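You operate a simulated robot arm through the tools that you are given. There is no shell and no other tool.

The job below is to be done with a simulated robot arm. You get a single attempt, and the scene is never put back.

Task
Put things in order on the top of the refill cabinet. At the end: the clear bottle stands where the red peg stood; the red peg from the top of the refill cabinet is on the blue tin (marked "BUTTONS"); the yellow scrubbing pad stands where the brown card tube stood; the brown card tube stands where the clear bottle stood; whatever was shut is shut again. Leave all else as you found it, and nothing knocked over.

The check looks at the end state, three seconds after you hand in, the way a careful person would. Anything else that was tipped, shoved, dropped, spilled or broken makes it a failure.

Robot
A 6-joint arm with a two-finger parallel gripper, fixed in place. Base frame: the origin is at the foot of the arm, x ahead of it, y to its left, z up; the work surface is at about z = 0. Units: mm, rad, N and s.
With the tool pointing down near the work surface it reaches from about 120 to 500 mm from the base axis. Its first joint turns from -1.257 to 1.257 rad. Payload 0.65 kg.
The tool frame sits at the grasp point between the pads (the TCP): z along the fingers, y along the line on which they close. The tips reach 25 mm beyond it. The gripper opens to 76 mm. The fingers are 18 mm wide and 10 mm thick; the gripper's body (36 by 78 mm) begins 45 mm behind the TCP.
Orientation is that of the tool frame in the base frame, as a unit quaternion [x, y, z, w]. With the fingers straight down and closing along the base's y, the tool's x points along the base's -x, its y along +y and its z along -z.

Tools
- The arm moves only by the tool step_arm. Its argument "commands" is text: rows parted by semicolons, each of 7 numbers parted by spaces: the shift along the tool's x, y, z in units of 200 mm (1.0 is 200 mm), then the turn, a rotation vector about the tool's x, y, z in units of 60 degrees (1.0 is 60 degrees), then the finger opening in mm, from 0 to 76. In form: dx dy dz wx wy wz fingers; .... A call has 1 to 20 rows; each row is the pose to reach, as a shift and turn from the pose commanded when the call began, along the tool's axes at that moment. A call with a number of a shift or a turn outside -1 to 1 is refused whole. Rows are played at 5 a second. More than 50 mm and 0.15 rad between two rows, or a gripper value outside its range, and nothing of the call is played. A pose out of reach is approached as far as the arm can. The call stops where the force on the tool passes 40 N (or 10 N more than at its start, if that is more) or the arm is blocked; 0.2 s more then pass. Each finger travels about 108 mm/s and halts on what it meets, pressing with about 39 N; the grip force reading is that of the motor and also rises with nothing between the fingers. The clock runs only during rows and for 0.2 s after the last one: add rows that repeat a pose to give the fingers time. The reply holds the time, the measured pose of the TCP, the force on the tool along the base axes, the opening and the grip force, in the units named above and with some noise, with the torque about the TCP (base axes, N m) and any sound that the robot's microphone picked up.
- Cameras (640 x 400 px; columns grow to the right, rows downward): "scene" is fixed at [63.2, 271, 434.6]; the picture's right is [-0.73, -0.69, 0.00], its down [-0.24, 0.25, -0.94] and it looks along [0.65, -0.68, -0.35] (base axes); focal length 303 px, centre (320, 200). "wrist" rides on the gripper at [58, 11, -81] in the tool frame; the picture's right is [-0.18, 0.98, 0.00], its down [-0.75, -0.14, -0.64] and it looks along [-0.63, -0.12, 0.77] (tool axes); focal length 243 px, centre (320, 200). There is no depth. A picture from a camera that has moved, and an enlarged one, comes with that camera's place and axes in the base frame and with its lens. The place of the scene camera against the robot may be out by one fixed shift of up to 12 mm in any direction.
- grab_frame(camera): a new picture of that camera. No time passes.
- close_up(camera, box): a new picture of the part [left, top, right, bottom] of that camera's present view, enlarged. No time passes.
- finish_job(): hands the job in; it is judged then, once.

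Nothing tells you positions but the pictures and the camera data. Unless the task says otherwise, let go and move clear before handing in.

The tools are called after "Emit:" by a JSON object that holds its "fn" and its "kwargs". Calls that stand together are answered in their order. step_arm: Moves the arm, as the interface text tells. Its arguments: {"type":"object","properties":{"commands":{"type":"string"}},"required":["commands"]} The other tools are called the same way: grab_frame (camera) takes a picture; close_up (camera, box) takes an enlarged picture of a part of a camera's view; finish_job () hands the job in.

At the start:

```text
clock: 0.0
position: [304.3, -90.3, 367.4]
orientation: [0.0, 1.0, 0.001, 0.001]
force: [0.7, 0.2, -1.0]
torque: [-0.02, -0.01, 0.02]
gripper_width: 76.0
grip_force: 0.1
```

scene: 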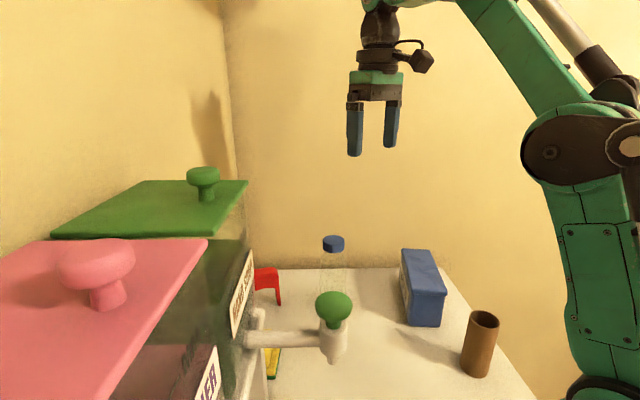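
wrist: 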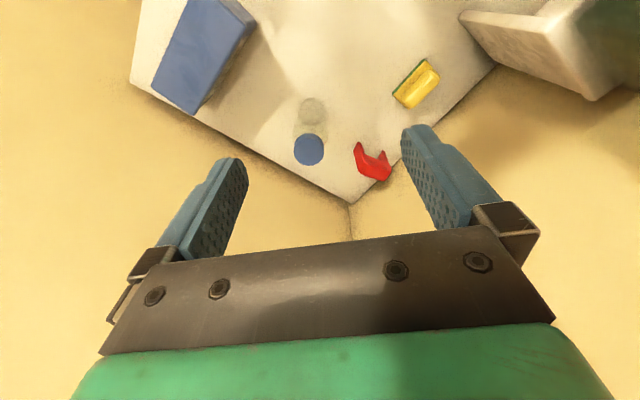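

I see a cabinet top with a blue tin, a brown tube, a clear bottle with a blue cap, a red peg and a yellow pad, plus tall bins with green and pink lids and a tap. I'll take closer looks before I move.

Emit:
{"fn": "close_up", "kwargs": {"camera": "scene", "box": [220, 220, 540, 400]}}

Emit:
{"fn": "close_up", "kwargs": {"camera": "wrist", "box": [120, 0, 640, 240]}}

Emit:
{"fn": "close_up", "kwargs": {"camera": "scene", "box": [0, 140, 320, 400]}}

```text
2.00 times, centred on (380, 310) of scene
camera zoom: at [63.2, 271.0, 434.6], right [-0.73, -0.69, 0.0], down [-0.24, 0.25, -0.94], along [0.65, -0.68, -0.35], focal length 606 px, centre (200, -20)
```

zoom: 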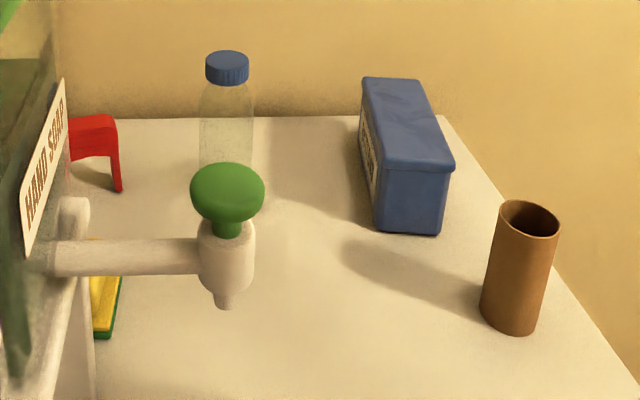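

```text
1.23 times, centred on (380, 120) of wrist
camera zoom: at [244.8, -79.8, 446.8], right [0.18, 0.98, 0.0], down [0.75, -0.14, 0.64], along [0.63, -0.12, -0.77], focal length 299 px, centre (246, 298)
```

zoom: 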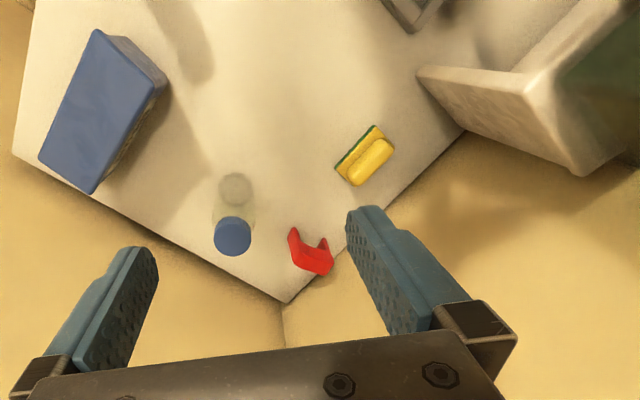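

```text
1.54 times, centred on (160, 270) of scene
camera zoom: at [63.2, 271.0, 434.6], right [-0.73, -0.69, 0.0], down [-0.24, 0.25, -0.94], along [0.65, -0.68, -0.35], focal length 466 px, centre (566, 92)
```

zoom: 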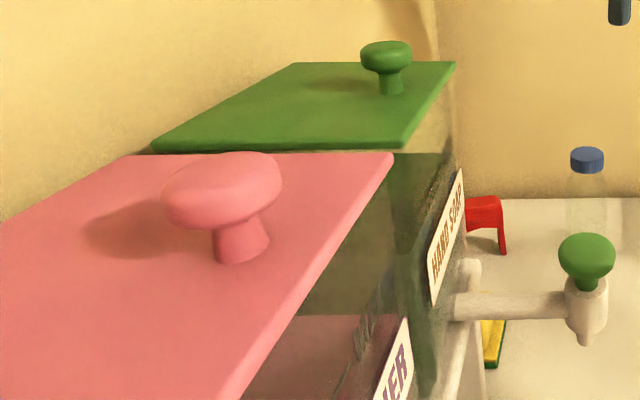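

The layout is roughly clear. I'll back the gripper up at the same height to get a wider wrist view of the pad, dispensers and tube.

Emit:
{"fn": "step_arm", "kwargs": {"commands": "0.15 0 0 0 0 0 76; 0.3 0 0 0 0 0 76; 0.45 0 0 0 0 0 76; 0.6 0 0 0 0 0 76; 0.6 0 0 0 0 0 76"}}

Emit:
{"fn": "grab_frame", "kwargs": {"camera": "wrist"}}

Emit:
{"fn": "grab_frame", "kwargs": {"camera": "scene"}}

```text
clock: 1.2
position: [185.7, -90.6, 365.0]
orientation: [0.0, 1.0, -0.001, 0.0]
force: [0.0, -0.3, -0.4]
torque: [-0.02, 0.0, 0.03]
gripper_width: 75.7
grip_force: 0.0
```

```text
taken
camera wrist: at [125.4, -79.9, 446.0], right [0.18, 0.98, 0.0], down [0.75, -0.14, 0.64], along [0.63, -0.12, -0.77], focal length 243 px, centre (320, 200)
```

wrist: 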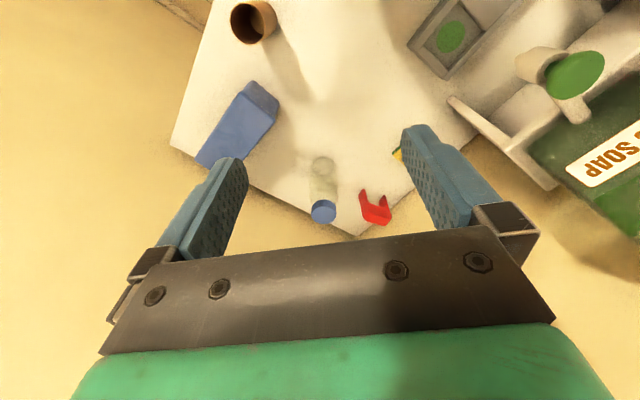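

```text
taken
```

scene: 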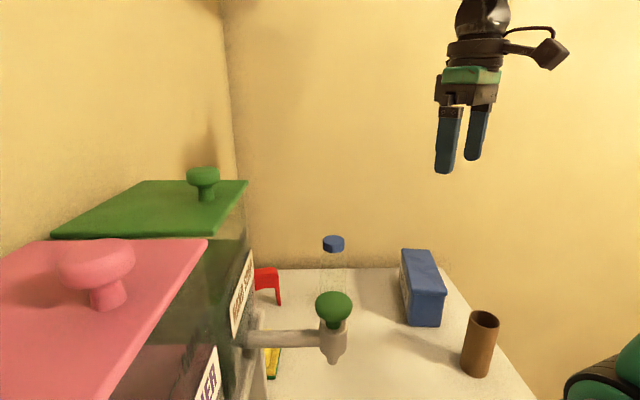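

The peg looks to be near (516, -25), the bottle near (395, -125) and the tube near (132, -163). I'll zoom in to locate the tap and tray and see what shapes I'm dealing with.

Emit:
{"fn": "close_up", "kwargs": {"camera": "wrist", "box": [380, 0, 640, 200]}}

Emit:
{"fn": "close_up", "kwargs": {"camera": "wrist", "box": [160, 0, 440, 240]}}

Emit:
{"fn": "close_up", "kwargs": {"camera": "scene", "box": [180, 240, 360, 400]}}

```text
2.00 times, centred on (510, 100) of wrist
camera zoom: at [125.4, -79.9, 446.0], right [0.18, 0.98, 0.0], down [0.75, -0.14, 0.64], along [0.63, -0.12, -0.77], focal length 485 px, centre (-60, 400)
```

zoom: 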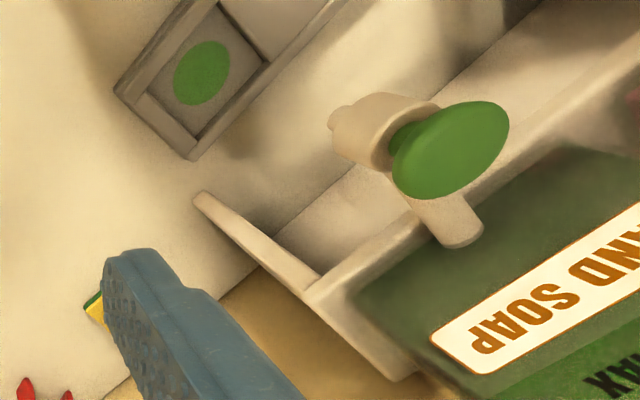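

```text
1.67 times, centred on (300, 120) of wrist
camera zoom: at [125.4, -79.9, 446.0], right [0.18, 0.98, 0.0], down [0.75, -0.14, 0.64], along [0.63, -0.12, -0.77], focal length 404 px, centre (353, 333)
```

zoom: 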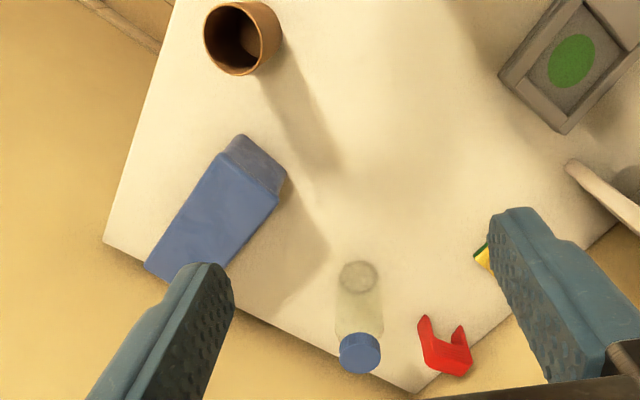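

```text
2.50 times, centred on (270, 320) of scene
camera zoom: at [63.2, 271.0, 434.6], right [-0.73, -0.69, 0.0], down [-0.24, 0.25, -0.94], along [0.65, -0.68, -0.35], focal length 757 px, centre (445, -100)
```

zoom: 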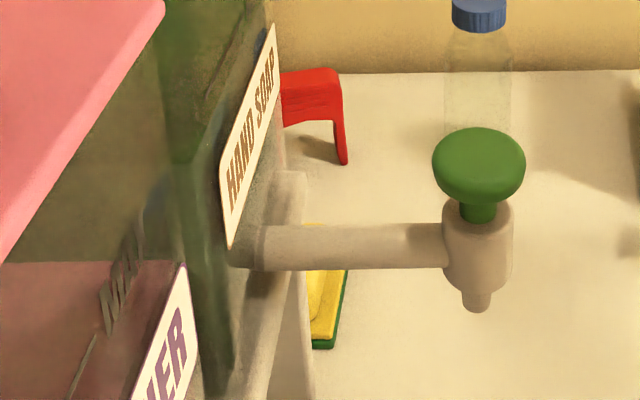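

The cabinet top sits about 45° to the base, with the walls behind the peg and pad. The tap with its green knob is near (206, 104, 245), over a drip tray. I'll move to look more closely at the peg, bottle and pad.

Emit:
{"fn": "step_arm", "kwargs": {"commands": "-0.15 0.05 0.1 0 0 0 76; -0.3 0.1 0.2 0 0 0 76; -0.45 0.16 0.32 0 0 0 76; -0.6 0.21 0.43 0 0 0 76; -0.72 0.255 0.525 0 0 0 76; -0.72 0.255 0.525 0 0 0 76"}}

Emit:
{"fn": "grab_frame", "kwargs": {"camera": "wrist"}}

Emit:
{"fn": "close_up", "kwargs": {"camera": "wrist", "box": [260, 100, 480, 260]}}

Emit:
{"fn": "grab_frame", "kwargs": {"camera": "scene"}}

```text
clock: 2.6
position: [327.6, -39.8, 261.5]
orientation: [0.0, 1.0, -0.001, -0.001]
force: [0.7, 0.1, 0.2]
torque: [0.01, -0.01, -0.02]
gripper_width: 75.9
grip_force: 0.1
```

```text
taken
camera wrist: at [268.7, -28.5, 341.8], right [0.18, 0.98, 0.0], down [0.75, -0.14, 0.64], along [0.63, -0.12, -0.77], focal length 243 px, centre (320, 200)
```

wrist: 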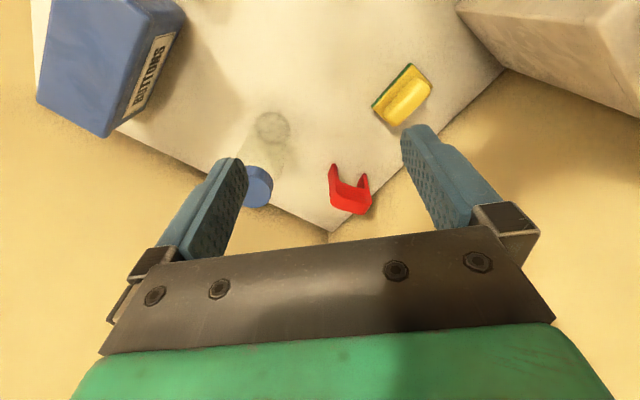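

```text
2.50 times, centred on (370, 180) of wrist
camera zoom: at [268.7, -28.5, 341.8], right [0.18, 0.98, 0.0], down [0.75, -0.14, 0.64], along [0.63, -0.12, -0.77], focal length 606 px, centre (195, 250)
```

zoom: 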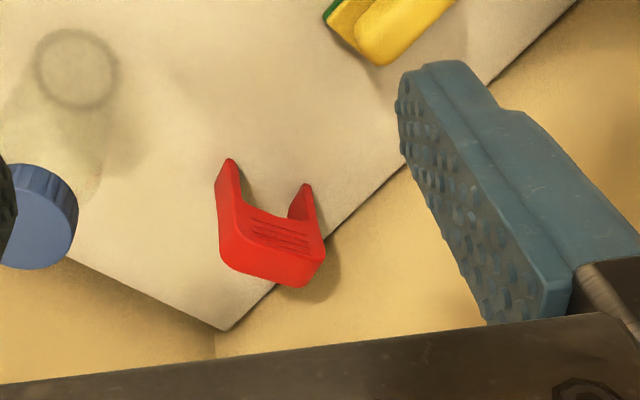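

```text
taken
```

scene: 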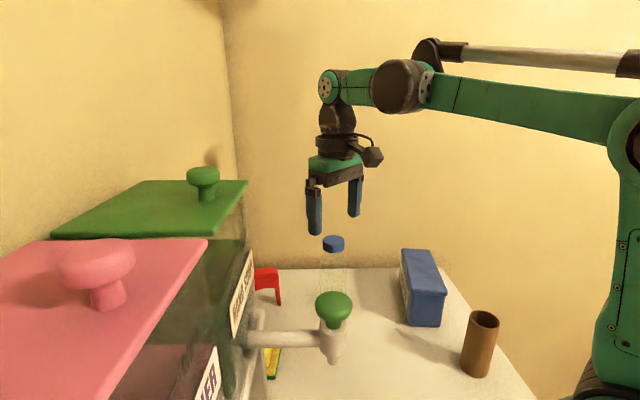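

The peg is an upright arch standing on two legs. I'll zoom in on it and the pad to get their geometry.

Emit:
{"fn": "close_up", "kwargs": {"camera": "wrist", "box": [310, 140, 400, 230]}}

Emit:
{"fn": "close_up", "kwargs": {"camera": "wrist", "box": [350, 50, 450, 140]}}

Emit:
{"fn": "close_up", "kwargs": {"camera": "wrist", "box": [20, 0, 300, 220]}}

```text
4.44 times, centred on (355, 185) of wrist
camera zoom: at [268.7, -28.5, 341.8], right [0.18, 0.98, 0.0], down [0.75, -0.14, 0.64], along [0.63, -0.12, -0.77], focal length 1078 px, centre (164, 267)
```

zoom: 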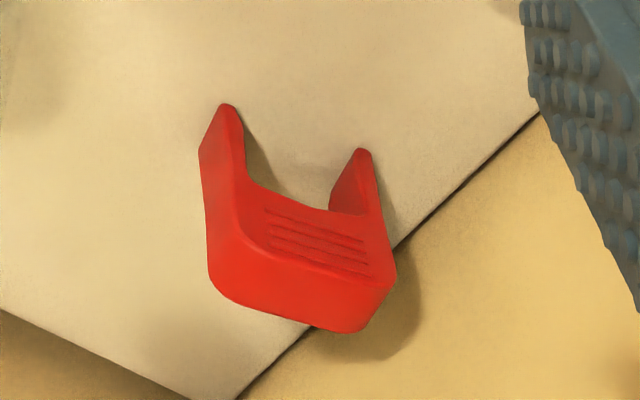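

```text
4.44 times, centred on (400, 95) of wrist
camera zoom: at [268.7, -28.5, 341.8], right [0.18, 0.98, 0.0], down [0.75, -0.14, 0.64], along [0.63, -0.12, -0.77], focal length 1078 px, centre (-36, 667)
```

zoom: 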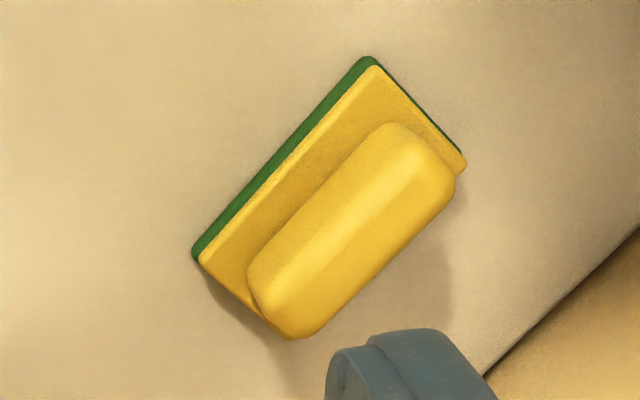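

```text
1.82 times, centred on (160, 110) of wrist
camera zoom: at [268.7, -28.5, 341.8], right [0.18, 0.98, 0.0], down [0.75, -0.14, 0.64], along [0.63, -0.12, -0.77], focal length 441 px, centre (611, 364)
```

zoom: 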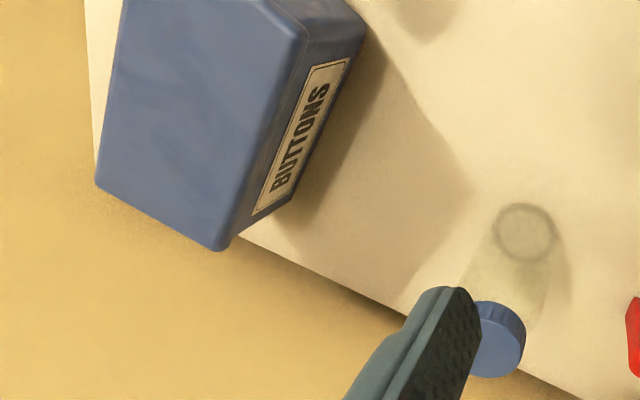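

The peg is about 56 mm wide, 20 mm thick and 80–87 mm tall, near (496, -29). The pad is near (388, 58) with a raised grip bar. I'll move above the peg, turned 30° to match its width, and check reach and alignment.

Emit:
{"fn": "step_arm", "kwargs": {"commands": "-0.14 0.01 0.06 0 0 0.083 76; -0.28 0.02 0.12 0 0 0.167 76; -0.42 0.03 0.18 0 0 0.25 76; -0.56 0.04 0.24 0 0 0.333 76; -0.7 0.05 0.3 0 0 0.417 76; -0.83 0.055 0.355 0 0 0.5 76; -0.83 0.055 0.355 0 0 0.5 76"}}

Emit:
{"fn": "grab_frame", "kwargs": {"camera": "wrist"}}

Emit:
{"fn": "grab_frame", "kwargs": {"camera": "scene"}}

```text
clock: 4.2
position: [472.6, -26.6, 181.8]
orientation: [0.26, 0.966, -0.001, 0.0]
force: [-0.1, 0.3, -0.5]
torque: [0.0, -0.04, 0.0]
gripper_width: 76.1
grip_force: 0.0
out of reach, approached as far as the arm can: row 5, 6, 7
```

```text
taken
camera wrist: at [425.9, 11.4, 261.8], right [0.65, 0.76, 0.0], down [0.58, -0.5, 0.64], along [0.49, -0.42, -0.77], focal length 243 px, centre (320, 200)
```

wrist: 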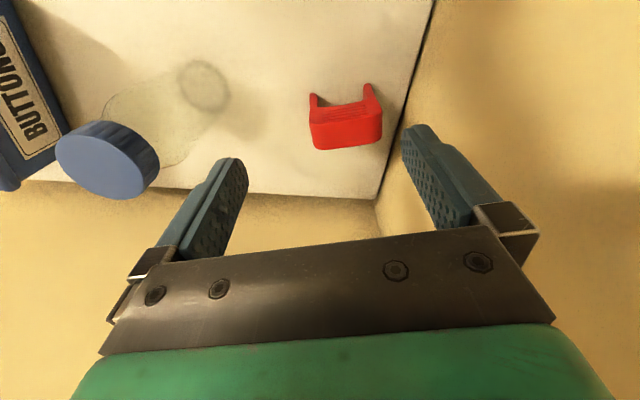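

```text
taken
```

scene: 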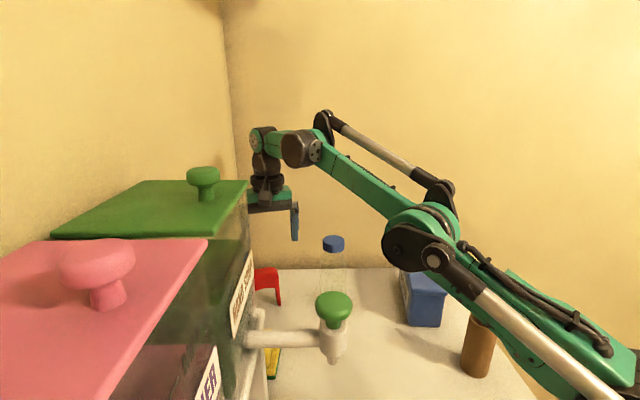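

Straight down, the arm reaches about 473 mm radially at this height, and should reach further lower down. I'll zoom in on the peg from here to pin it down.

Emit:
{"fn": "close_up", "kwargs": {"camera": "wrist", "box": [290, 60, 410, 160]}}

Emit:
{"fn": "close_up", "kwargs": {"camera": "wrist", "box": [0, 0, 280, 200]}}

```text
4.00 times, centred on (350, 110) of wrist
camera zoom: at [425.9, 11.4, 261.8], right [0.65, 0.76, 0.0], down [0.58, -0.5, 0.64], along [0.49, -0.42, -0.77], focal length 970 px, centre (200, 560)
```

zoom: 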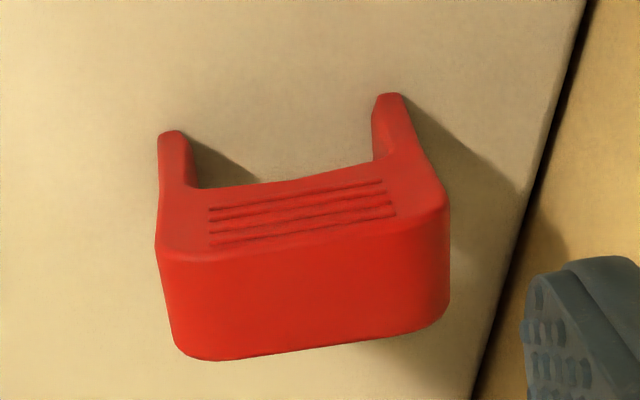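

```text
2.00 times, centred on (140, 100) of wrist
camera zoom: at [425.9, 11.4, 261.8], right [0.65, 0.76, 0.0], down [0.58, -0.5, 0.64], along [0.49, -0.42, -0.77], focal length 485 px, centre (680, 400)
```

zoom: 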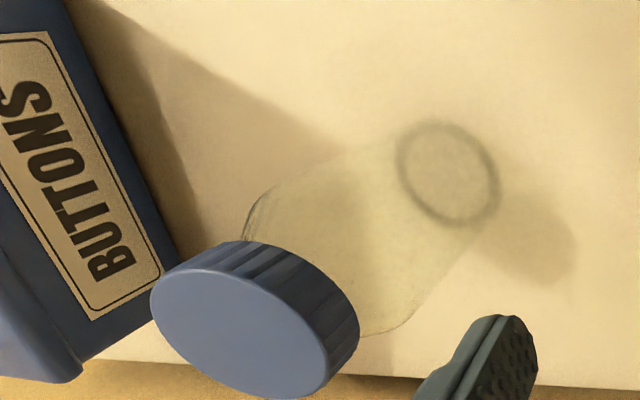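

The peg's centre is about (501.5, -26) with its top near z=78, which is right at the reach limit. I'll move down a little, staying above the peg, to see how the reach behaves.

Emit:
{"fn": "step_arm", "kwargs": {"commands": "0 0 0.12 0 0 0 76; 0 0 0.25 0 0 0 76; 0 0 0.25 0 0 0 76"}}

```text
clock: 5.0
position: [472.6, -27.5, 132.0]
orientation: [0.259, 0.966, 0.0, 0.0]
force: [-0.1, 0.0, -0.7]
torque: [0.0, -0.01, 0.02]
gripper_width: 76.0
grip_force: 0.1
```

The clipped pose becomes the new reference, and at z=132 I still have range. Now I'll test reaching outward over the peg at z≈120.

Emit:
{"fn": "step_arm", "kwargs": {"commands": "-0.06 0.038 0.03 0 0 0 76; -0.123 0.077 0.06 0 0 0.02 76; -0.123 0.077 0.06 0 0 0.02 76"}}

Emit:
{"fn": "grab_frame", "kwargs": {"camera": "wrist"}}

```text
clock: 5.8
position: [491.4, -25.1, 119.0]
orientation: [0.269, 0.963, 0.0, 0.001]
force: [-0.4, -0.9, -0.9]
torque: [-0.01, 0.01, -0.01]
gripper_width: 76.3
grip_force: 0.1
out of reach, approached as far as the arm can: row 2, 3
```

```text
taken
camera wrist: at [445.4, 13.3, 198.4], right [0.67, 0.75, 0.0], down [0.57, -0.51, 0.64], along [0.48, -0.43, -0.77], focal length 243 px, centre (320, 200)
```

wrist: 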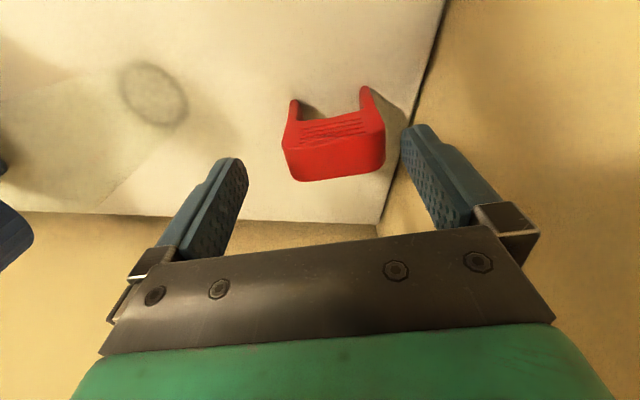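

At z=119 the arm reaches about 492 mm, so the peg should be reachable straight down at z≈60. I'll zoom in to refine its pose relative to the gripper.

Emit:
{"fn": "close_up", "kwargs": {"camera": "wrist", "box": [260, 70, 420, 190]}}

```text
3.33 times, centred on (340, 130) of wrist
camera zoom: at [445.4, 13.3, 198.4], right [0.67, 0.75, 0.0], down [0.57, -0.51, 0.64], along [0.48, -0.43, -0.77], focal length 809 px, centre (253, 433)
```

zoom: 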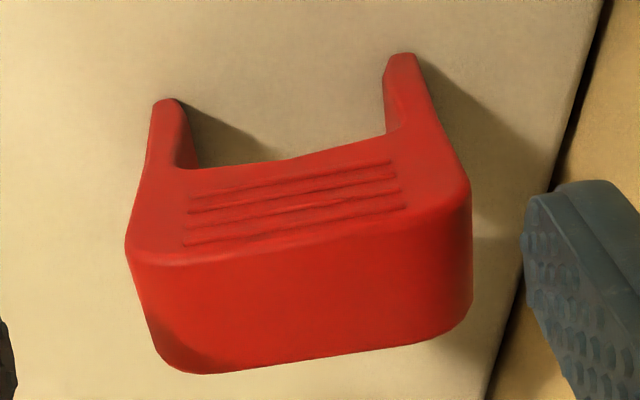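

The yaw matches the peg. Relative to the TCP it is about 11 mm further forward and 7 mm toward +y. I'll centre on it while lowering to just above its top.

Emit:
{"fn": "step_arm", "kwargs": {"commands": "0 0.018 0.035 0 0 0 76; 0 0.035 0.07 0 0 0 76; 0 0.035 0.07 0 0 0 76"}}

Emit:
{"fn": "grab_frame", "kwargs": {"camera": "wrist"}}

```text
clock: 6.6
position: [495.2, -19.4, 104.4]
orientation: [0.269, 0.963, -0.001, 0.0]
force: [0.8, 0.5, 0.7]
torque: [0.02, 0.04, -0.06]
gripper_width: 76.4
grip_force: 0.1
```

```text
taken
camera wrist: at [448.4, 19.5, 184.1], right [0.67, 0.74, 0.0], down [0.57, -0.51, 0.64], along [0.48, -0.43, -0.77], focal length 243 px, centre (320, 200)
```

wrist: 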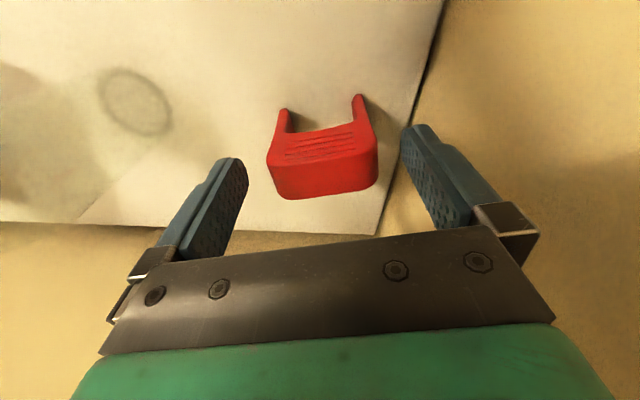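

The peg is now centred between the fingers. Next I descend with a slight forward shift so the fingers straddle the top bar.

Emit:
{"fn": "step_arm", "kwargs": {"commands": "0 0 0.06 0 0 0 76; -0.015 0 0.12 0 0 0 76; -0.03 0 0.17 0 0 0 76; -0.045 0 0.222 0 0 0 76; -0.045 0 0.222 0 0 0 76"}}

Emit:
{"fn": "grab_frame", "kwargs": {"camera": "wrist"}}

Emit:
{"fn": "grab_frame", "kwargs": {"camera": "scene"}}

```text
clock: 7.8
position: [497.4, -22.9, 59.9]
orientation: [0.269, 0.963, 0.0, 0.001]
force: [0.0, 0.2, -0.1]
torque: [0.02, -0.02, 0.02]
gripper_width: 75.9
grip_force: 0.0
out of reach, approached as far as the arm can: row 4, 5
```

```text
taken
camera wrist: at [452.7, 15.4, 139.8], right [0.67, 0.75, 0.0], down [0.57, -0.51, 0.64], along [0.48, -0.43, -0.76], focal length 243 px, centre (320, 200)
```

wrist: 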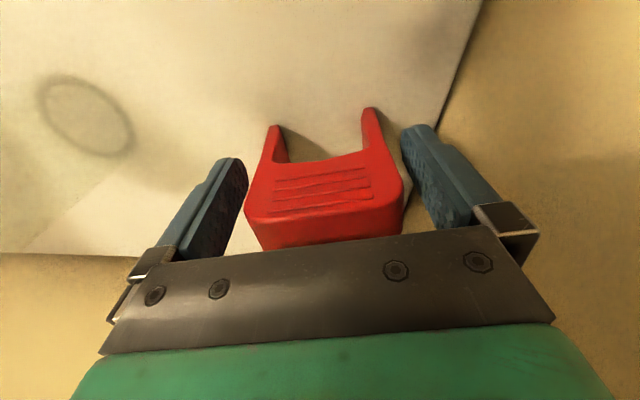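

```text
taken
```

scene: 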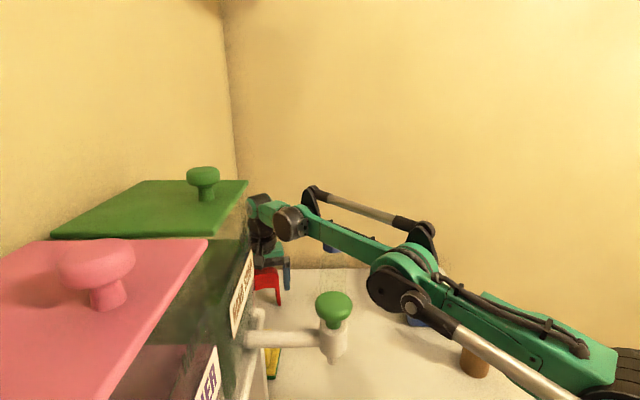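

The fingers straddle the top bar with about 14 mm of overlap across its thickness. I'm closing on the peg.

Emit:
{"fn": "step_arm", "kwargs": {"commands": "0 0 0 0 0 0 60; 0 0 0 0 0 0 50; 0 0 0 0 0 0 50; 0 0 0 0 0 0 50"}}

Emit:
{"fn": "grab_frame", "kwargs": {"camera": "wrist"}}

```text
clock: 8.8
position: [497.8, -23.6, 60.6]
orientation: [0.27, 0.963, 0.0, 0.0]
force: [-0.8, 0.9, 0.3]
torque: [-0.04, 0.01, -0.04]
gripper_width: 58.6
grip_force: 38.0
```

```text
taken
camera wrist: at [452.7, 15.4, 139.9], right [0.67, 0.75, 0.0], down [0.57, -0.51, 0.64], along [0.48, -0.43, -0.76], focal length 243 px, centre (320, 200)
```

wrist: 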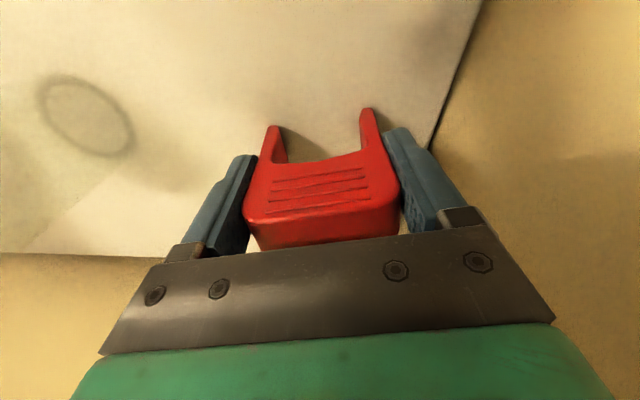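

I have the peg at 58.6 mm opening with 38 N of grip, and I put its original centre at about (503.5, -27). I'll lift it and pull back toward the robot, high and clear of the bottle.

Emit:
{"fn": "step_arm", "kwargs": {"commands": "0 0 -0.05 0 0 0 50; 0.05 -0.03 -0.15 0 0 0 50; 0.12 -0.08 -0.3 0 0 0 50; 0.22 -0.15 -0.45 0 0 0 50; 0.32 -0.24 -0.6 0 0 0 50; 0.44 -0.33 -0.75 0 0 0 50; 0.56 -0.42 -0.87 0 0 0 50; 0.67 -0.505 -0.9 0 0 0 50; 0.67 -0.505 -0.9 0 0 0 50"}}

Emit:
{"fn": "grab_frame", "kwargs": {"camera": "wrist"}}

Emit:
{"fn": "grab_frame", "kwargs": {"camera": "scene"}}

```text
clock: 10.8
position: [330.5, -41.2, 240.7]
orientation: [0.269, 0.963, 0.0, 0.0]
force: [0.3, -0.7, -0.3]
torque: [-0.01, -0.03, 0.0]
gripper_width: 58.6
grip_force: 39.2
```

```text
taken
camera wrist: at [285.5, -2.3, 320.8], right [0.67, 0.74, 0.0], down [0.57, -0.51, 0.64], along [0.48, -0.43, -0.77], focal length 243 px, centre (320, 200)
```

wrist: 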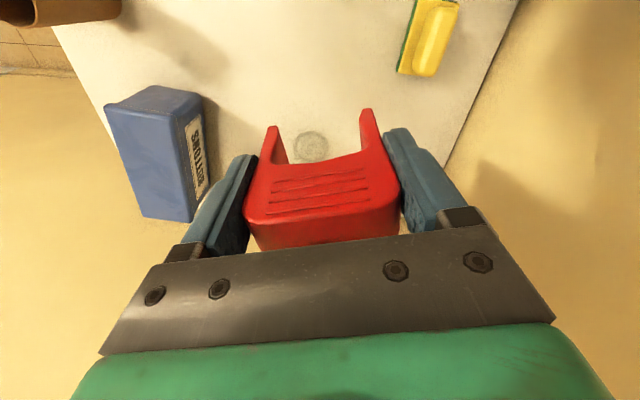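

```text
taken
```

scene: 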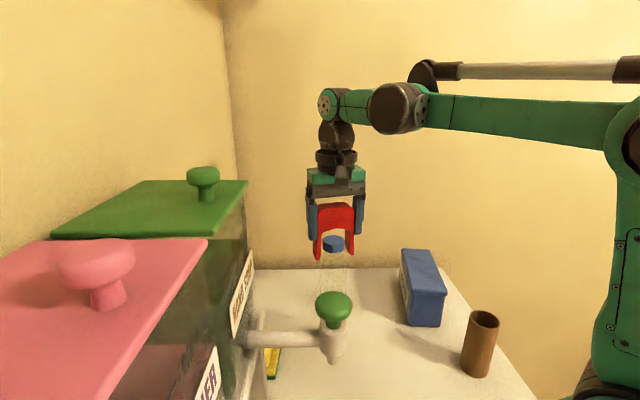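

The peg is held securely, and the tin shows clearly in the wrist view. I'll zoom in to measure the tin top and the tube.

Emit:
{"fn": "close_up", "kwargs": {"camera": "wrist", "box": [80, 60, 260, 240]}}

Emit:
{"fn": "close_up", "kwargs": {"camera": "wrist", "box": [280, 0, 540, 200]}}

```text
2.22 times, centred on (170, 150) of wrist
camera zoom: at [285.5, -2.3, 320.8], right [0.67, 0.74, 0.0], down [0.57, -0.51, 0.64], along [0.48, -0.43, -0.77], focal length 539 px, centre (653, 311)
```

zoom: 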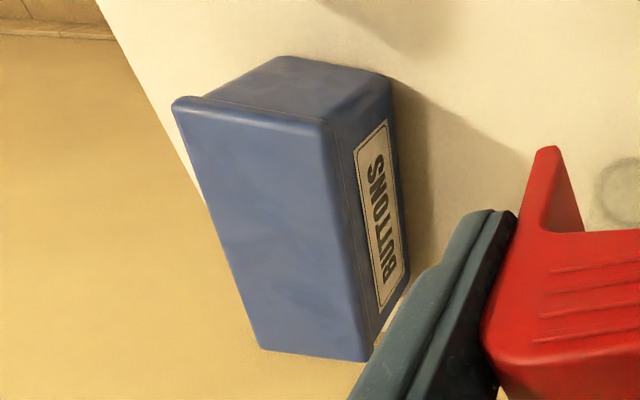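

```text
2.00 times, centred on (410, 100) of wrist
camera zoom: at [285.5, -2.3, 320.8], right [0.67, 0.74, 0.0], down [0.57, -0.51, 0.64], along [0.48, -0.43, -0.77], focal length 485 px, centre (140, 400)
```

zoom: 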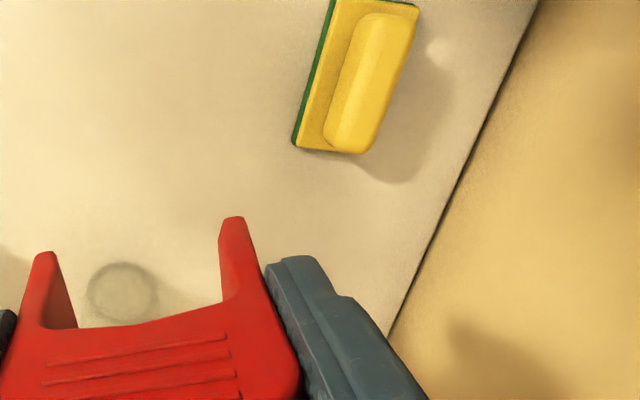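

The tin top is centred near (277, -258), 154×64 mm, with its long axis at about -53.4° and its top at z≈76. I'll carry the peg there in two stages, turning it so its width lies along the tin.

Emit:
{"fn": "step_arm", "kwargs": {"commands": "-0.02 -0.11 0 0 0 -0.11 50; -0.045 -0.23 0 0 0 -0.225 50; -0.068 -0.345 0 0 0 -0.34 50; -0.091 -0.46 0 0 0 -0.455 50; -0.114 -0.574 0 0 0 -0.567 50; -0.114 -0.574 0 0 0 -0.567 50"}}

```text
clock: 12.2
position: [290.7, -151.1, 238.2]
orientation: [-0.025, 1.0, 0.0, 0.001]
force: [0.3, -0.8, 0.0]
torque: [0.04, -0.01, 0.01]
gripper_width: 58.4
grip_force: 38.9
```

Emit:
{"fn": "step_arm", "kwargs": {"commands": "0.025 -0.11 0.02 0 0 -0.113 50; 0.05 -0.22 0.04 0 0 -0.225 50; 0.075 -0.33 0.06 0 0 -0.338 50; 0.1 -0.44 0.09 0 0 -0.45 50; 0.121 -0.553 0.126 0 0 -0.563 50; 0.121 -0.553 0.126 0 0 -0.563 50"}}

Emit:
{"fn": "grab_frame", "kwargs": {"camera": "wrist"}}

Emit:
{"fn": "grab_frame", "kwargs": {"camera": "scene"}}

```text
clock: 13.6
position: [272.6, -262.3, 214.1]
orientation: [-0.314, 0.949, 0.0, 0.001]
force: [1.0, 0.5, -0.4]
torque: [-0.03, 0.03, -0.01]
gripper_width: 58.4
grip_force: 39.1
```

```text
taken
camera wrist: at [217.6, -289.0, 294.5], right [-0.44, 0.9, 0.0], down [0.69, 0.34, 0.64], along [0.58, 0.28, -0.77], focal length 243 px, centre (320, 200)
```

wrist: 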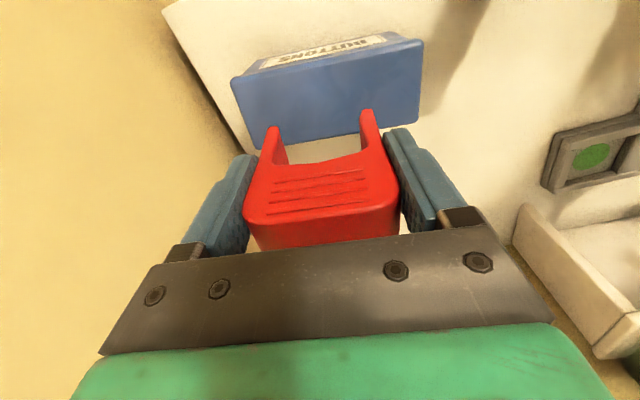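

```text
taken
```

scene: 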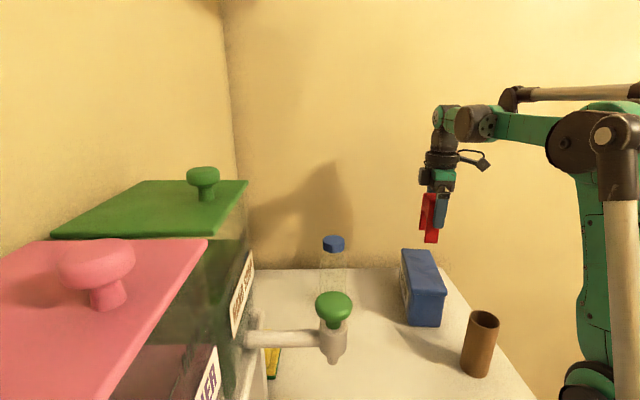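

Emit:
{"fn": "close_up", "kwargs": {"camera": "wrist", "box": [210, 20, 450, 180]}}

Emit:
{"fn": "close_up", "kwargs": {"camera": "scene", "box": [360, 140, 520, 340]}}

```text
2.50 times, centred on (330, 100) of wrist
camera zoom: at [217.6, -289.0, 294.5], right [-0.44, 0.9, 0.0], down [0.69, 0.34, 0.64], along [0.58, 0.28, -0.77], focal length 606 px, centre (295, 450)
```

zoom: 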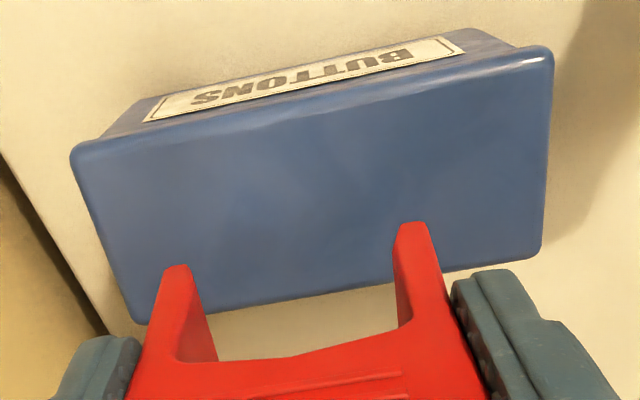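

```text
2.00 times, centred on (440, 240) of scene
camera zoom: at [63.2, 271.0, 434.6], right [-0.73, -0.69, 0.0], down [-0.24, 0.25, -0.94], along [0.65, -0.68, -0.35], focal length 606 px, centre (80, 120)
```

zoom: 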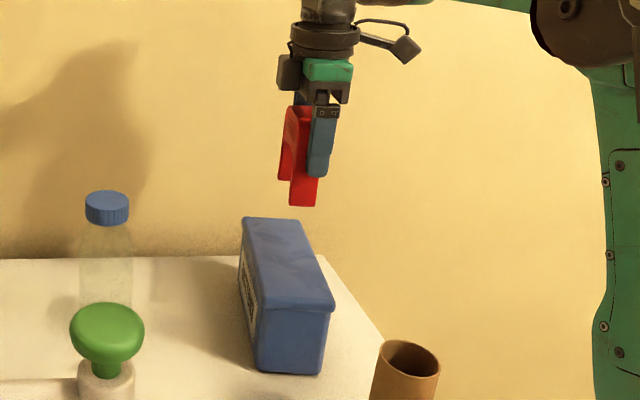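

The tin is parallel to the peg, and shifting 6 mm in tool -x and 4 mm in +y centres it. I'll lower until the feet are just above the tin top.

Emit:
{"fn": "step_arm", "kwargs": {"commands": "-0.016 0.01 0.1 0 0 0 50; -0.031 0.02 0.2 0 0 0 50; -0.031 0.02 0.28 0 0 0 50; -0.031 0.02 0.35 0 0 0 50; -0.031 0.02 0.35 0 0 0 50"}}

Emit:
{"fn": "grab_frame", "kwargs": {"camera": "wrist"}}

Emit:
{"fn": "close_up", "kwargs": {"camera": "scene", "box": [380, 200, 480, 340]}}

```text
clock: 14.8
position: [274.9, -255.9, 145.9]
orientation: [-0.314, 0.95, -0.001, 0.001]
force: [-2.1, 0.1, 34.1]
torque: [0.13, -0.05, 0.02]
gripper_width: 58.7
grip_force: 39.7
```

```text
taken
camera wrist: at [220.8, -282.0, 225.5], right [-0.44, 0.9, 0.0], down [0.69, 0.34, 0.64], along [0.58, 0.28, -0.77], focal length 243 px, centre (320, 200)
```

wrist: 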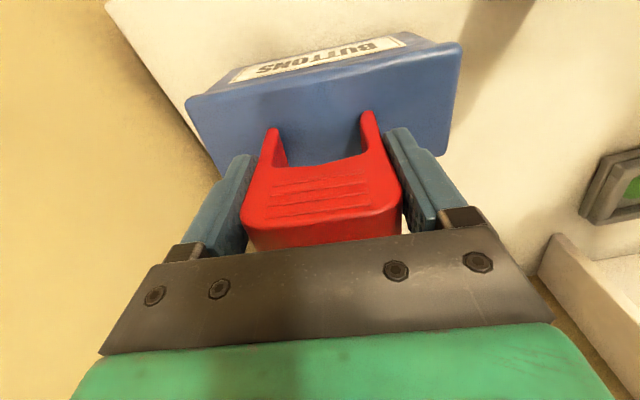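

```text
2.86 times, centred on (430, 270) of scene
camera zoom: at [63.1, 271.1, 434.5], right [-0.73, -0.69, 0.0], down [-0.24, 0.25, -0.94], along [0.65, -0.68, -0.35], focal length 865 px, centre (6, 0)
```

zoom: 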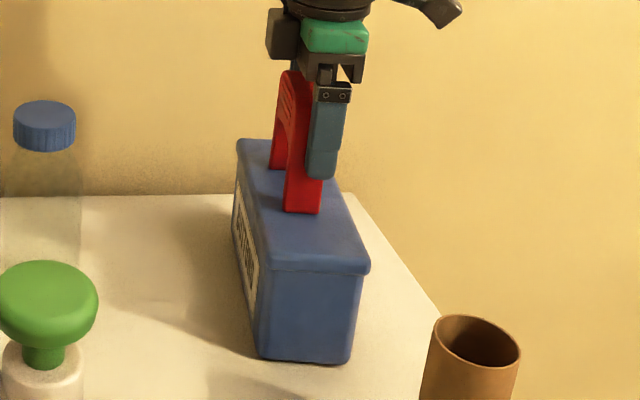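

The feet touched the tin top sooner than expected (34 N, TCP z≈145.5), so the tin is about 85 mm tall. I'll ease up slightly to take the load off before letting go.

Emit:
{"fn": "step_arm", "kwargs": {"commands": "0 0 -0.003 0 0 0 50; 0 0 -0.003 0 0 0 50"}}

```text
clock: 15.4
position: [275.9, -256.0, 146.6]
orientation: [-0.314, 0.95, 0.0, 0.0]
force: [-1.0, -0.7, 11.6]
torque: [0.02, 0.02, 0.01]
gripper_width: 58.4
grip_force: 39.0
```

Emit:
{"fn": "step_arm", "kwargs": {"commands": "0 0 -0.001 0 0 0 50; 0 0 -0.001 0 0 0 60; 0 0 -0.001 0 0 0 64; 0 0 -0.001 0 0 0 70; 0 0 -0.001 0 0 0 76; 0 0 -0.001 0 0 0 76"}}

Emit:
{"fn": "grab_frame", "kwargs": {"camera": "wrist"}}

Emit:
{"fn": "close_up", "kwargs": {"camera": "scene", "box": [380, 200, 480, 340]}}

```text
clock: 16.8
position: [274.6, -255.5, 146.2]
orientation: [-0.314, 0.949, 0.0, 0.0]
force: [-0.4, -0.3, 0.2]
torque: [0.0, -0.01, 0.03]
gripper_width: 76.0
grip_force: 0.0
```

```text
taken
camera wrist: at [221.0, -282.0, 226.0], right [-0.44, 0.9, 0.0], down [0.69, 0.34, 0.64], along [0.58, 0.28, -0.77], focal length 243 px, centre (320, 200)
```

wrist: 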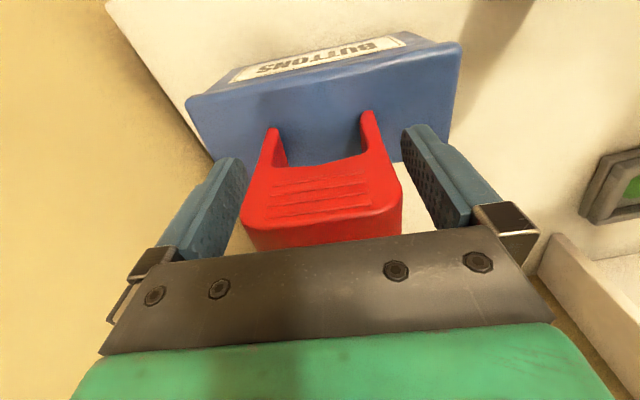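

```text
2.86 times, centred on (430, 270) of scene
camera zoom: at [63.2, 271.0, 434.6], right [-0.73, -0.69, 0.0], down [-0.24, 0.25, -0.94], along [0.65, -0.68, -0.35], focal length 865 px, centre (6, 0)
```

zoom: 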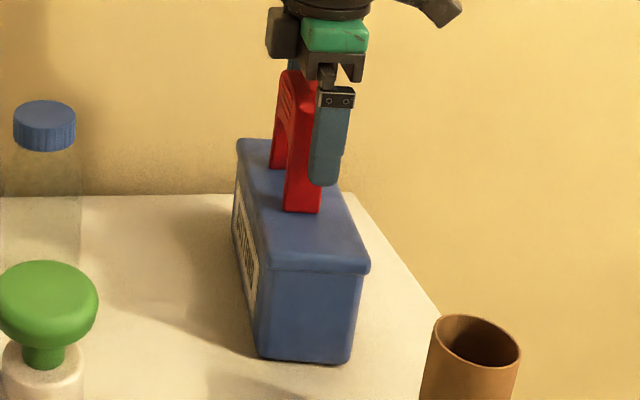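

The peg stands on the tin by itself. I'll rise straight up, then turn back toward the bottle at about (403, -126).

Emit:
{"fn": "step_arm", "kwargs": {"commands": "0 0 -0.1 0 0 0 76; 0 0 -0.3 0 0 0 76; 0 0 -0.5 0 0 0 76; 0 0 -0.6 0 0 0 76; 0 0 -0.6 0 0 0 76"}}

Emit:
{"fn": "grab_frame", "kwargs": {"camera": "wrist"}}

Emit:
{"fn": "close_up", "kwargs": {"camera": "scene", "box": [300, 220, 500, 400]}}

```text
clock: 18.0
position: [274.7, -255.9, 266.5]
orientation: [-0.314, 0.949, 0.0, 0.0]
force: [0.6, -0.7, -0.2]
torque: [-0.02, 0.01, 0.01]
gripper_width: 76.2
grip_force: 0.1
```

```text
taken
camera wrist: at [220.6, -282.3, 346.0], right [-0.44, 0.9, 0.0], down [0.69, 0.34, 0.64], along [0.58, 0.28, -0.77], focal length 243 px, centre (320, 200)
```

wrist: 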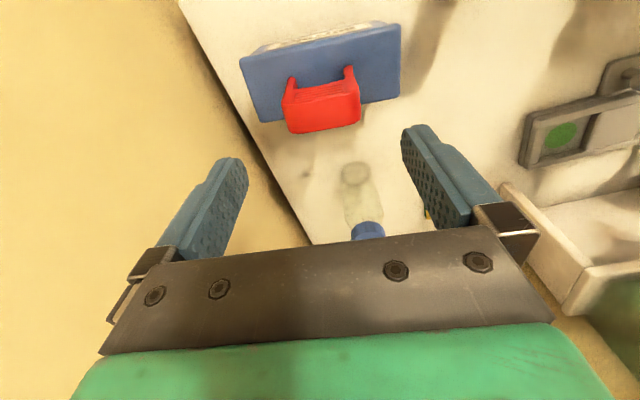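

```text
2.22 times, centred on (400, 310) of scene
camera zoom: at [63.2, 271.0, 434.6], right [-0.73, -0.69, 0.0], down [-0.24, 0.25, -0.94], along [0.65, -0.68, -0.35], focal length 673 px, centre (142, -44)
```

zoom: 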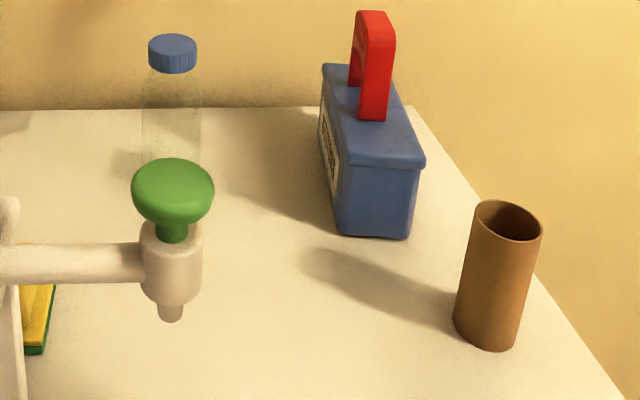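

The peg is upright on the tin. Next I move to the bottle's near side at height, returning to zero yaw.

Emit:
{"fn": "step_arm", "kwargs": {"commands": "-0.11 0.05 0 0 0 0.1 76; -0.22 0.1 0.02 0 0 0.2 76; -0.33 0.155 0.04 0 0 0.3 76; -0.44 0.21 0.07 0 0 0.4 76; -0.55 0.26 0.1 0 0 0.5 76; -0.668 0.309 0.129 0 0 0.61 76; -0.668 0.309 0.129 0 0 0.61 76"}}

Emit:
{"fn": "grab_frame", "kwargs": {"camera": "wrist"}}

```text
clock: 19.6
position: [347.7, -127.0, 240.6]
orientation: [0.001, 1.0, -0.001, 0.0]
force: [-0.2, 0.2, 0.9]
torque: [-0.03, 0.0, 0.02]
gripper_width: 76.1
grip_force: 0.1
```

```text
taken
camera wrist: at [286.8, -115.2, 319.7], right [0.19, 0.98, 0.0], down [0.75, -0.14, 0.64], along [0.63, -0.12, -0.77], focal length 243 px, centre (320, 200)
```

wrist: 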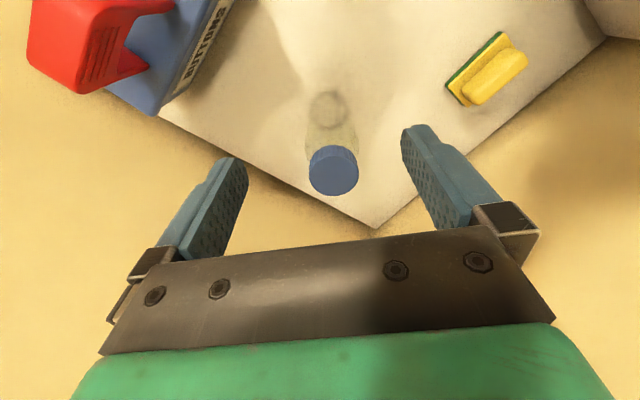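

Emit:
{"fn": "close_up", "kwargs": {"camera": "wrist", "box": [270, 70, 390, 210]}}

```text
2.86 times, centred on (330, 140) of wrist
camera zoom: at [286.8, -115.2, 319.7], right [0.19, 0.98, 0.0], down [0.75, -0.14, 0.64], along [0.63, -0.12, -0.77], focal length 693 px, centre (291, 371)
```

zoom: 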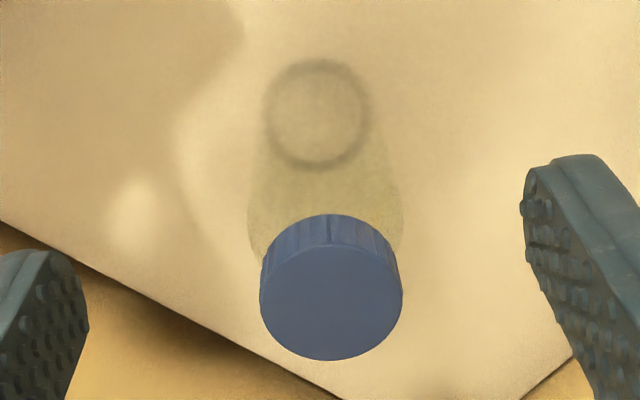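

The bottle's axis is at about (403, -124), with the cap top near z=150. I'll move over it and tilt the fingers 10° forward, which I'll need for reach at the far spot.

Emit:
{"fn": "step_arm", "kwargs": {"commands": "-0.1 0.003 0 0 -0.055 0 76; -0.2 0.006 0.08 0 -0.11 0 76; -0.2895 0.0085 0.2 0 -0.1667 0 76; -0.2895 0.0085 0.2 0 -0.1667 0 76"}}

Emit:
{"fn": "grab_frame", "kwargs": {"camera": "wrist"}}

Emit:
{"fn": "grab_frame", "kwargs": {"camera": "scene"}}

```text
clock: 20.6
position: [404.1, -126.1, 199.1]
orientation: [-0.001, 0.996, 0.0, 0.088]
force: [0.8, 0.3, -0.2]
torque: [0.0, 0.03, 0.0]
gripper_width: 75.9
grip_force: 0.1
```

```text
taken
camera wrist: at [331.4, -114.6, 268.1], right [0.18, 0.98, 0.03], down [0.63, -0.14, 0.76], along [0.76, -0.12, -0.64], focal length 243 px, centre (320, 200)
```

wrist: 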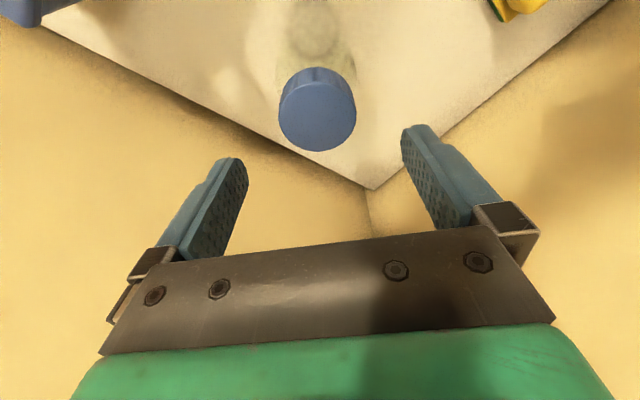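

```text
taken
```

scene: 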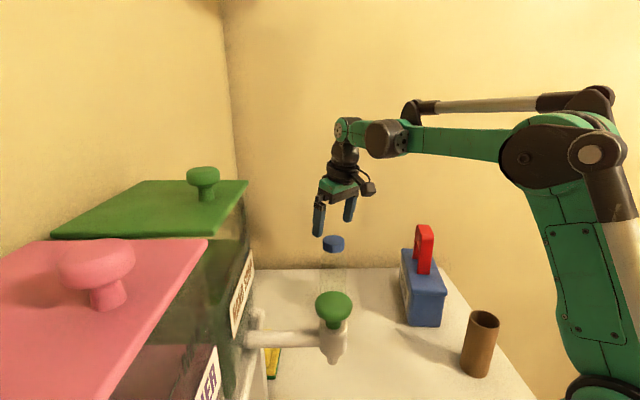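

Emit:
{"fn": "close_up", "kwargs": {"camera": "wrist", "box": [220, 0, 420, 160]}}

```text
2.50 times, centred on (320, 80) of wrist
camera zoom: at [331.4, -114.6, 268.1], right [0.18, 0.98, 0.03], down [0.63, -0.14, 0.76], along [0.76, -0.12, -0.64], focal length 606 px, centre (320, 500)
```

zoom: 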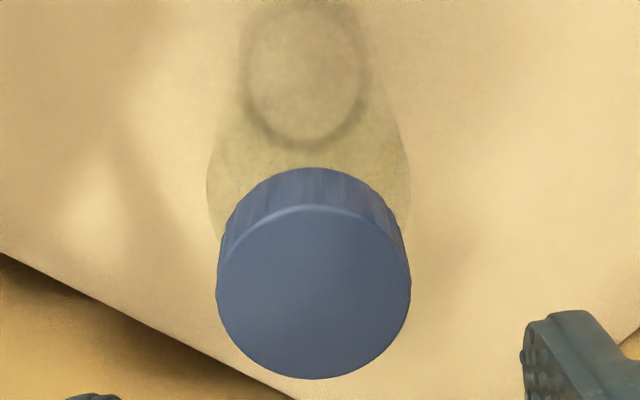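

The bottle is centred between the fingers to within about 1 mm. I'm lowering to TCP z=116 and then closing on the upper body.

Emit:
{"fn": "step_arm", "kwargs": {"commands": "0.0182 0.001 0.1034 0 0 0 76; 0.0365 0.002 0.2068 0 0 0 76; 0.0547 0.002 0.3102 0 0 0 76; 0.0729 0.002 0.4136 0 0 0 76; 0.0729 0.002 0.4136 0 0 0 76"}}

Emit:
{"fn": "grab_frame", "kwargs": {"camera": "wrist"}}

Emit:
{"fn": "close_up", "kwargs": {"camera": "scene", "box": [260, 160, 420, 320]}}

```text
clock: 21.8
position: [402.9, -124.0, 116.9]
orientation: [0.001, 0.996, -0.001, 0.088]
force: [0.5, -1.2, -0.9]
torque: [-0.02, 0.0, 0.0]
gripper_width: 75.9
grip_force: 0.0
```

```text
taken
camera wrist: at [330.8, -114.0, 185.0], right [0.18, 0.98, 0.03], down [0.63, -0.14, 0.76], along [0.76, -0.12, -0.64], focal length 243 px, centre (320, 200)
```

wrist: 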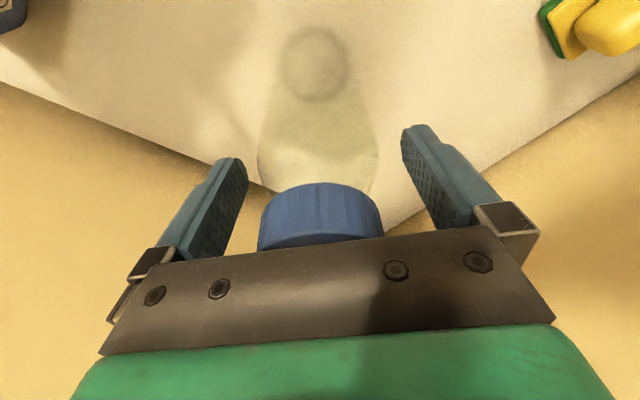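

```text
2.50 times, centred on (340, 240) of scene
camera zoom: at [63.2, 271.0, 434.6], right [-0.73, -0.69, 0.0], down [-0.24, 0.25, -0.94], along [0.65, -0.68, -0.35], focal length 757 px, centre (270, 100)
```

zoom: 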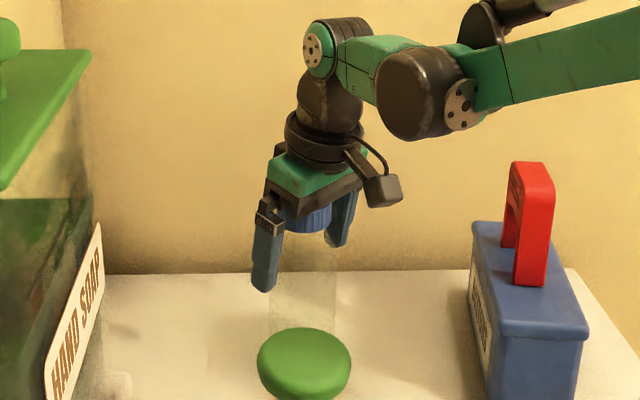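

The fingers straddle the bottle with the cap clear below the gripper body. Closing now.

Emit:
{"fn": "step_arm", "kwargs": {"commands": "0 0 0 0 0 0 64; 0 0 0 0 0 0 56; 0 0 0 0 0 0 48; 0 0 0 0 0 0 48; 0 0 0 0 0 0 48"}}

Emit:
{"fn": "grab_frame", "kwargs": {"camera": "wrist"}}

```text
clock: 23.0
position: [404.3, -124.2, 117.4]
orientation: [0.0, 0.996, -0.001, 0.087]
force: [0.7, -0.5, 0.7]
torque: [0.02, -0.03, 0.0]
gripper_width: 52.7
grip_force: 39.3
```

```text
taken
camera wrist: at [330.9, -114.0, 185.3], right [0.18, 0.98, 0.03], down [0.63, -0.14, 0.76], along [0.76, -0.12, -0.64], focal length 243 px, centre (320, 200)
```

wrist: 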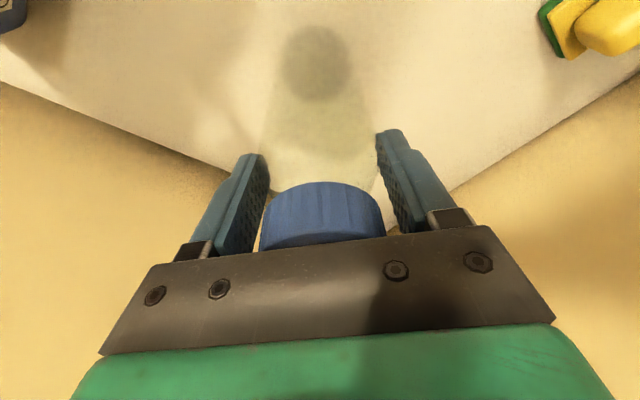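

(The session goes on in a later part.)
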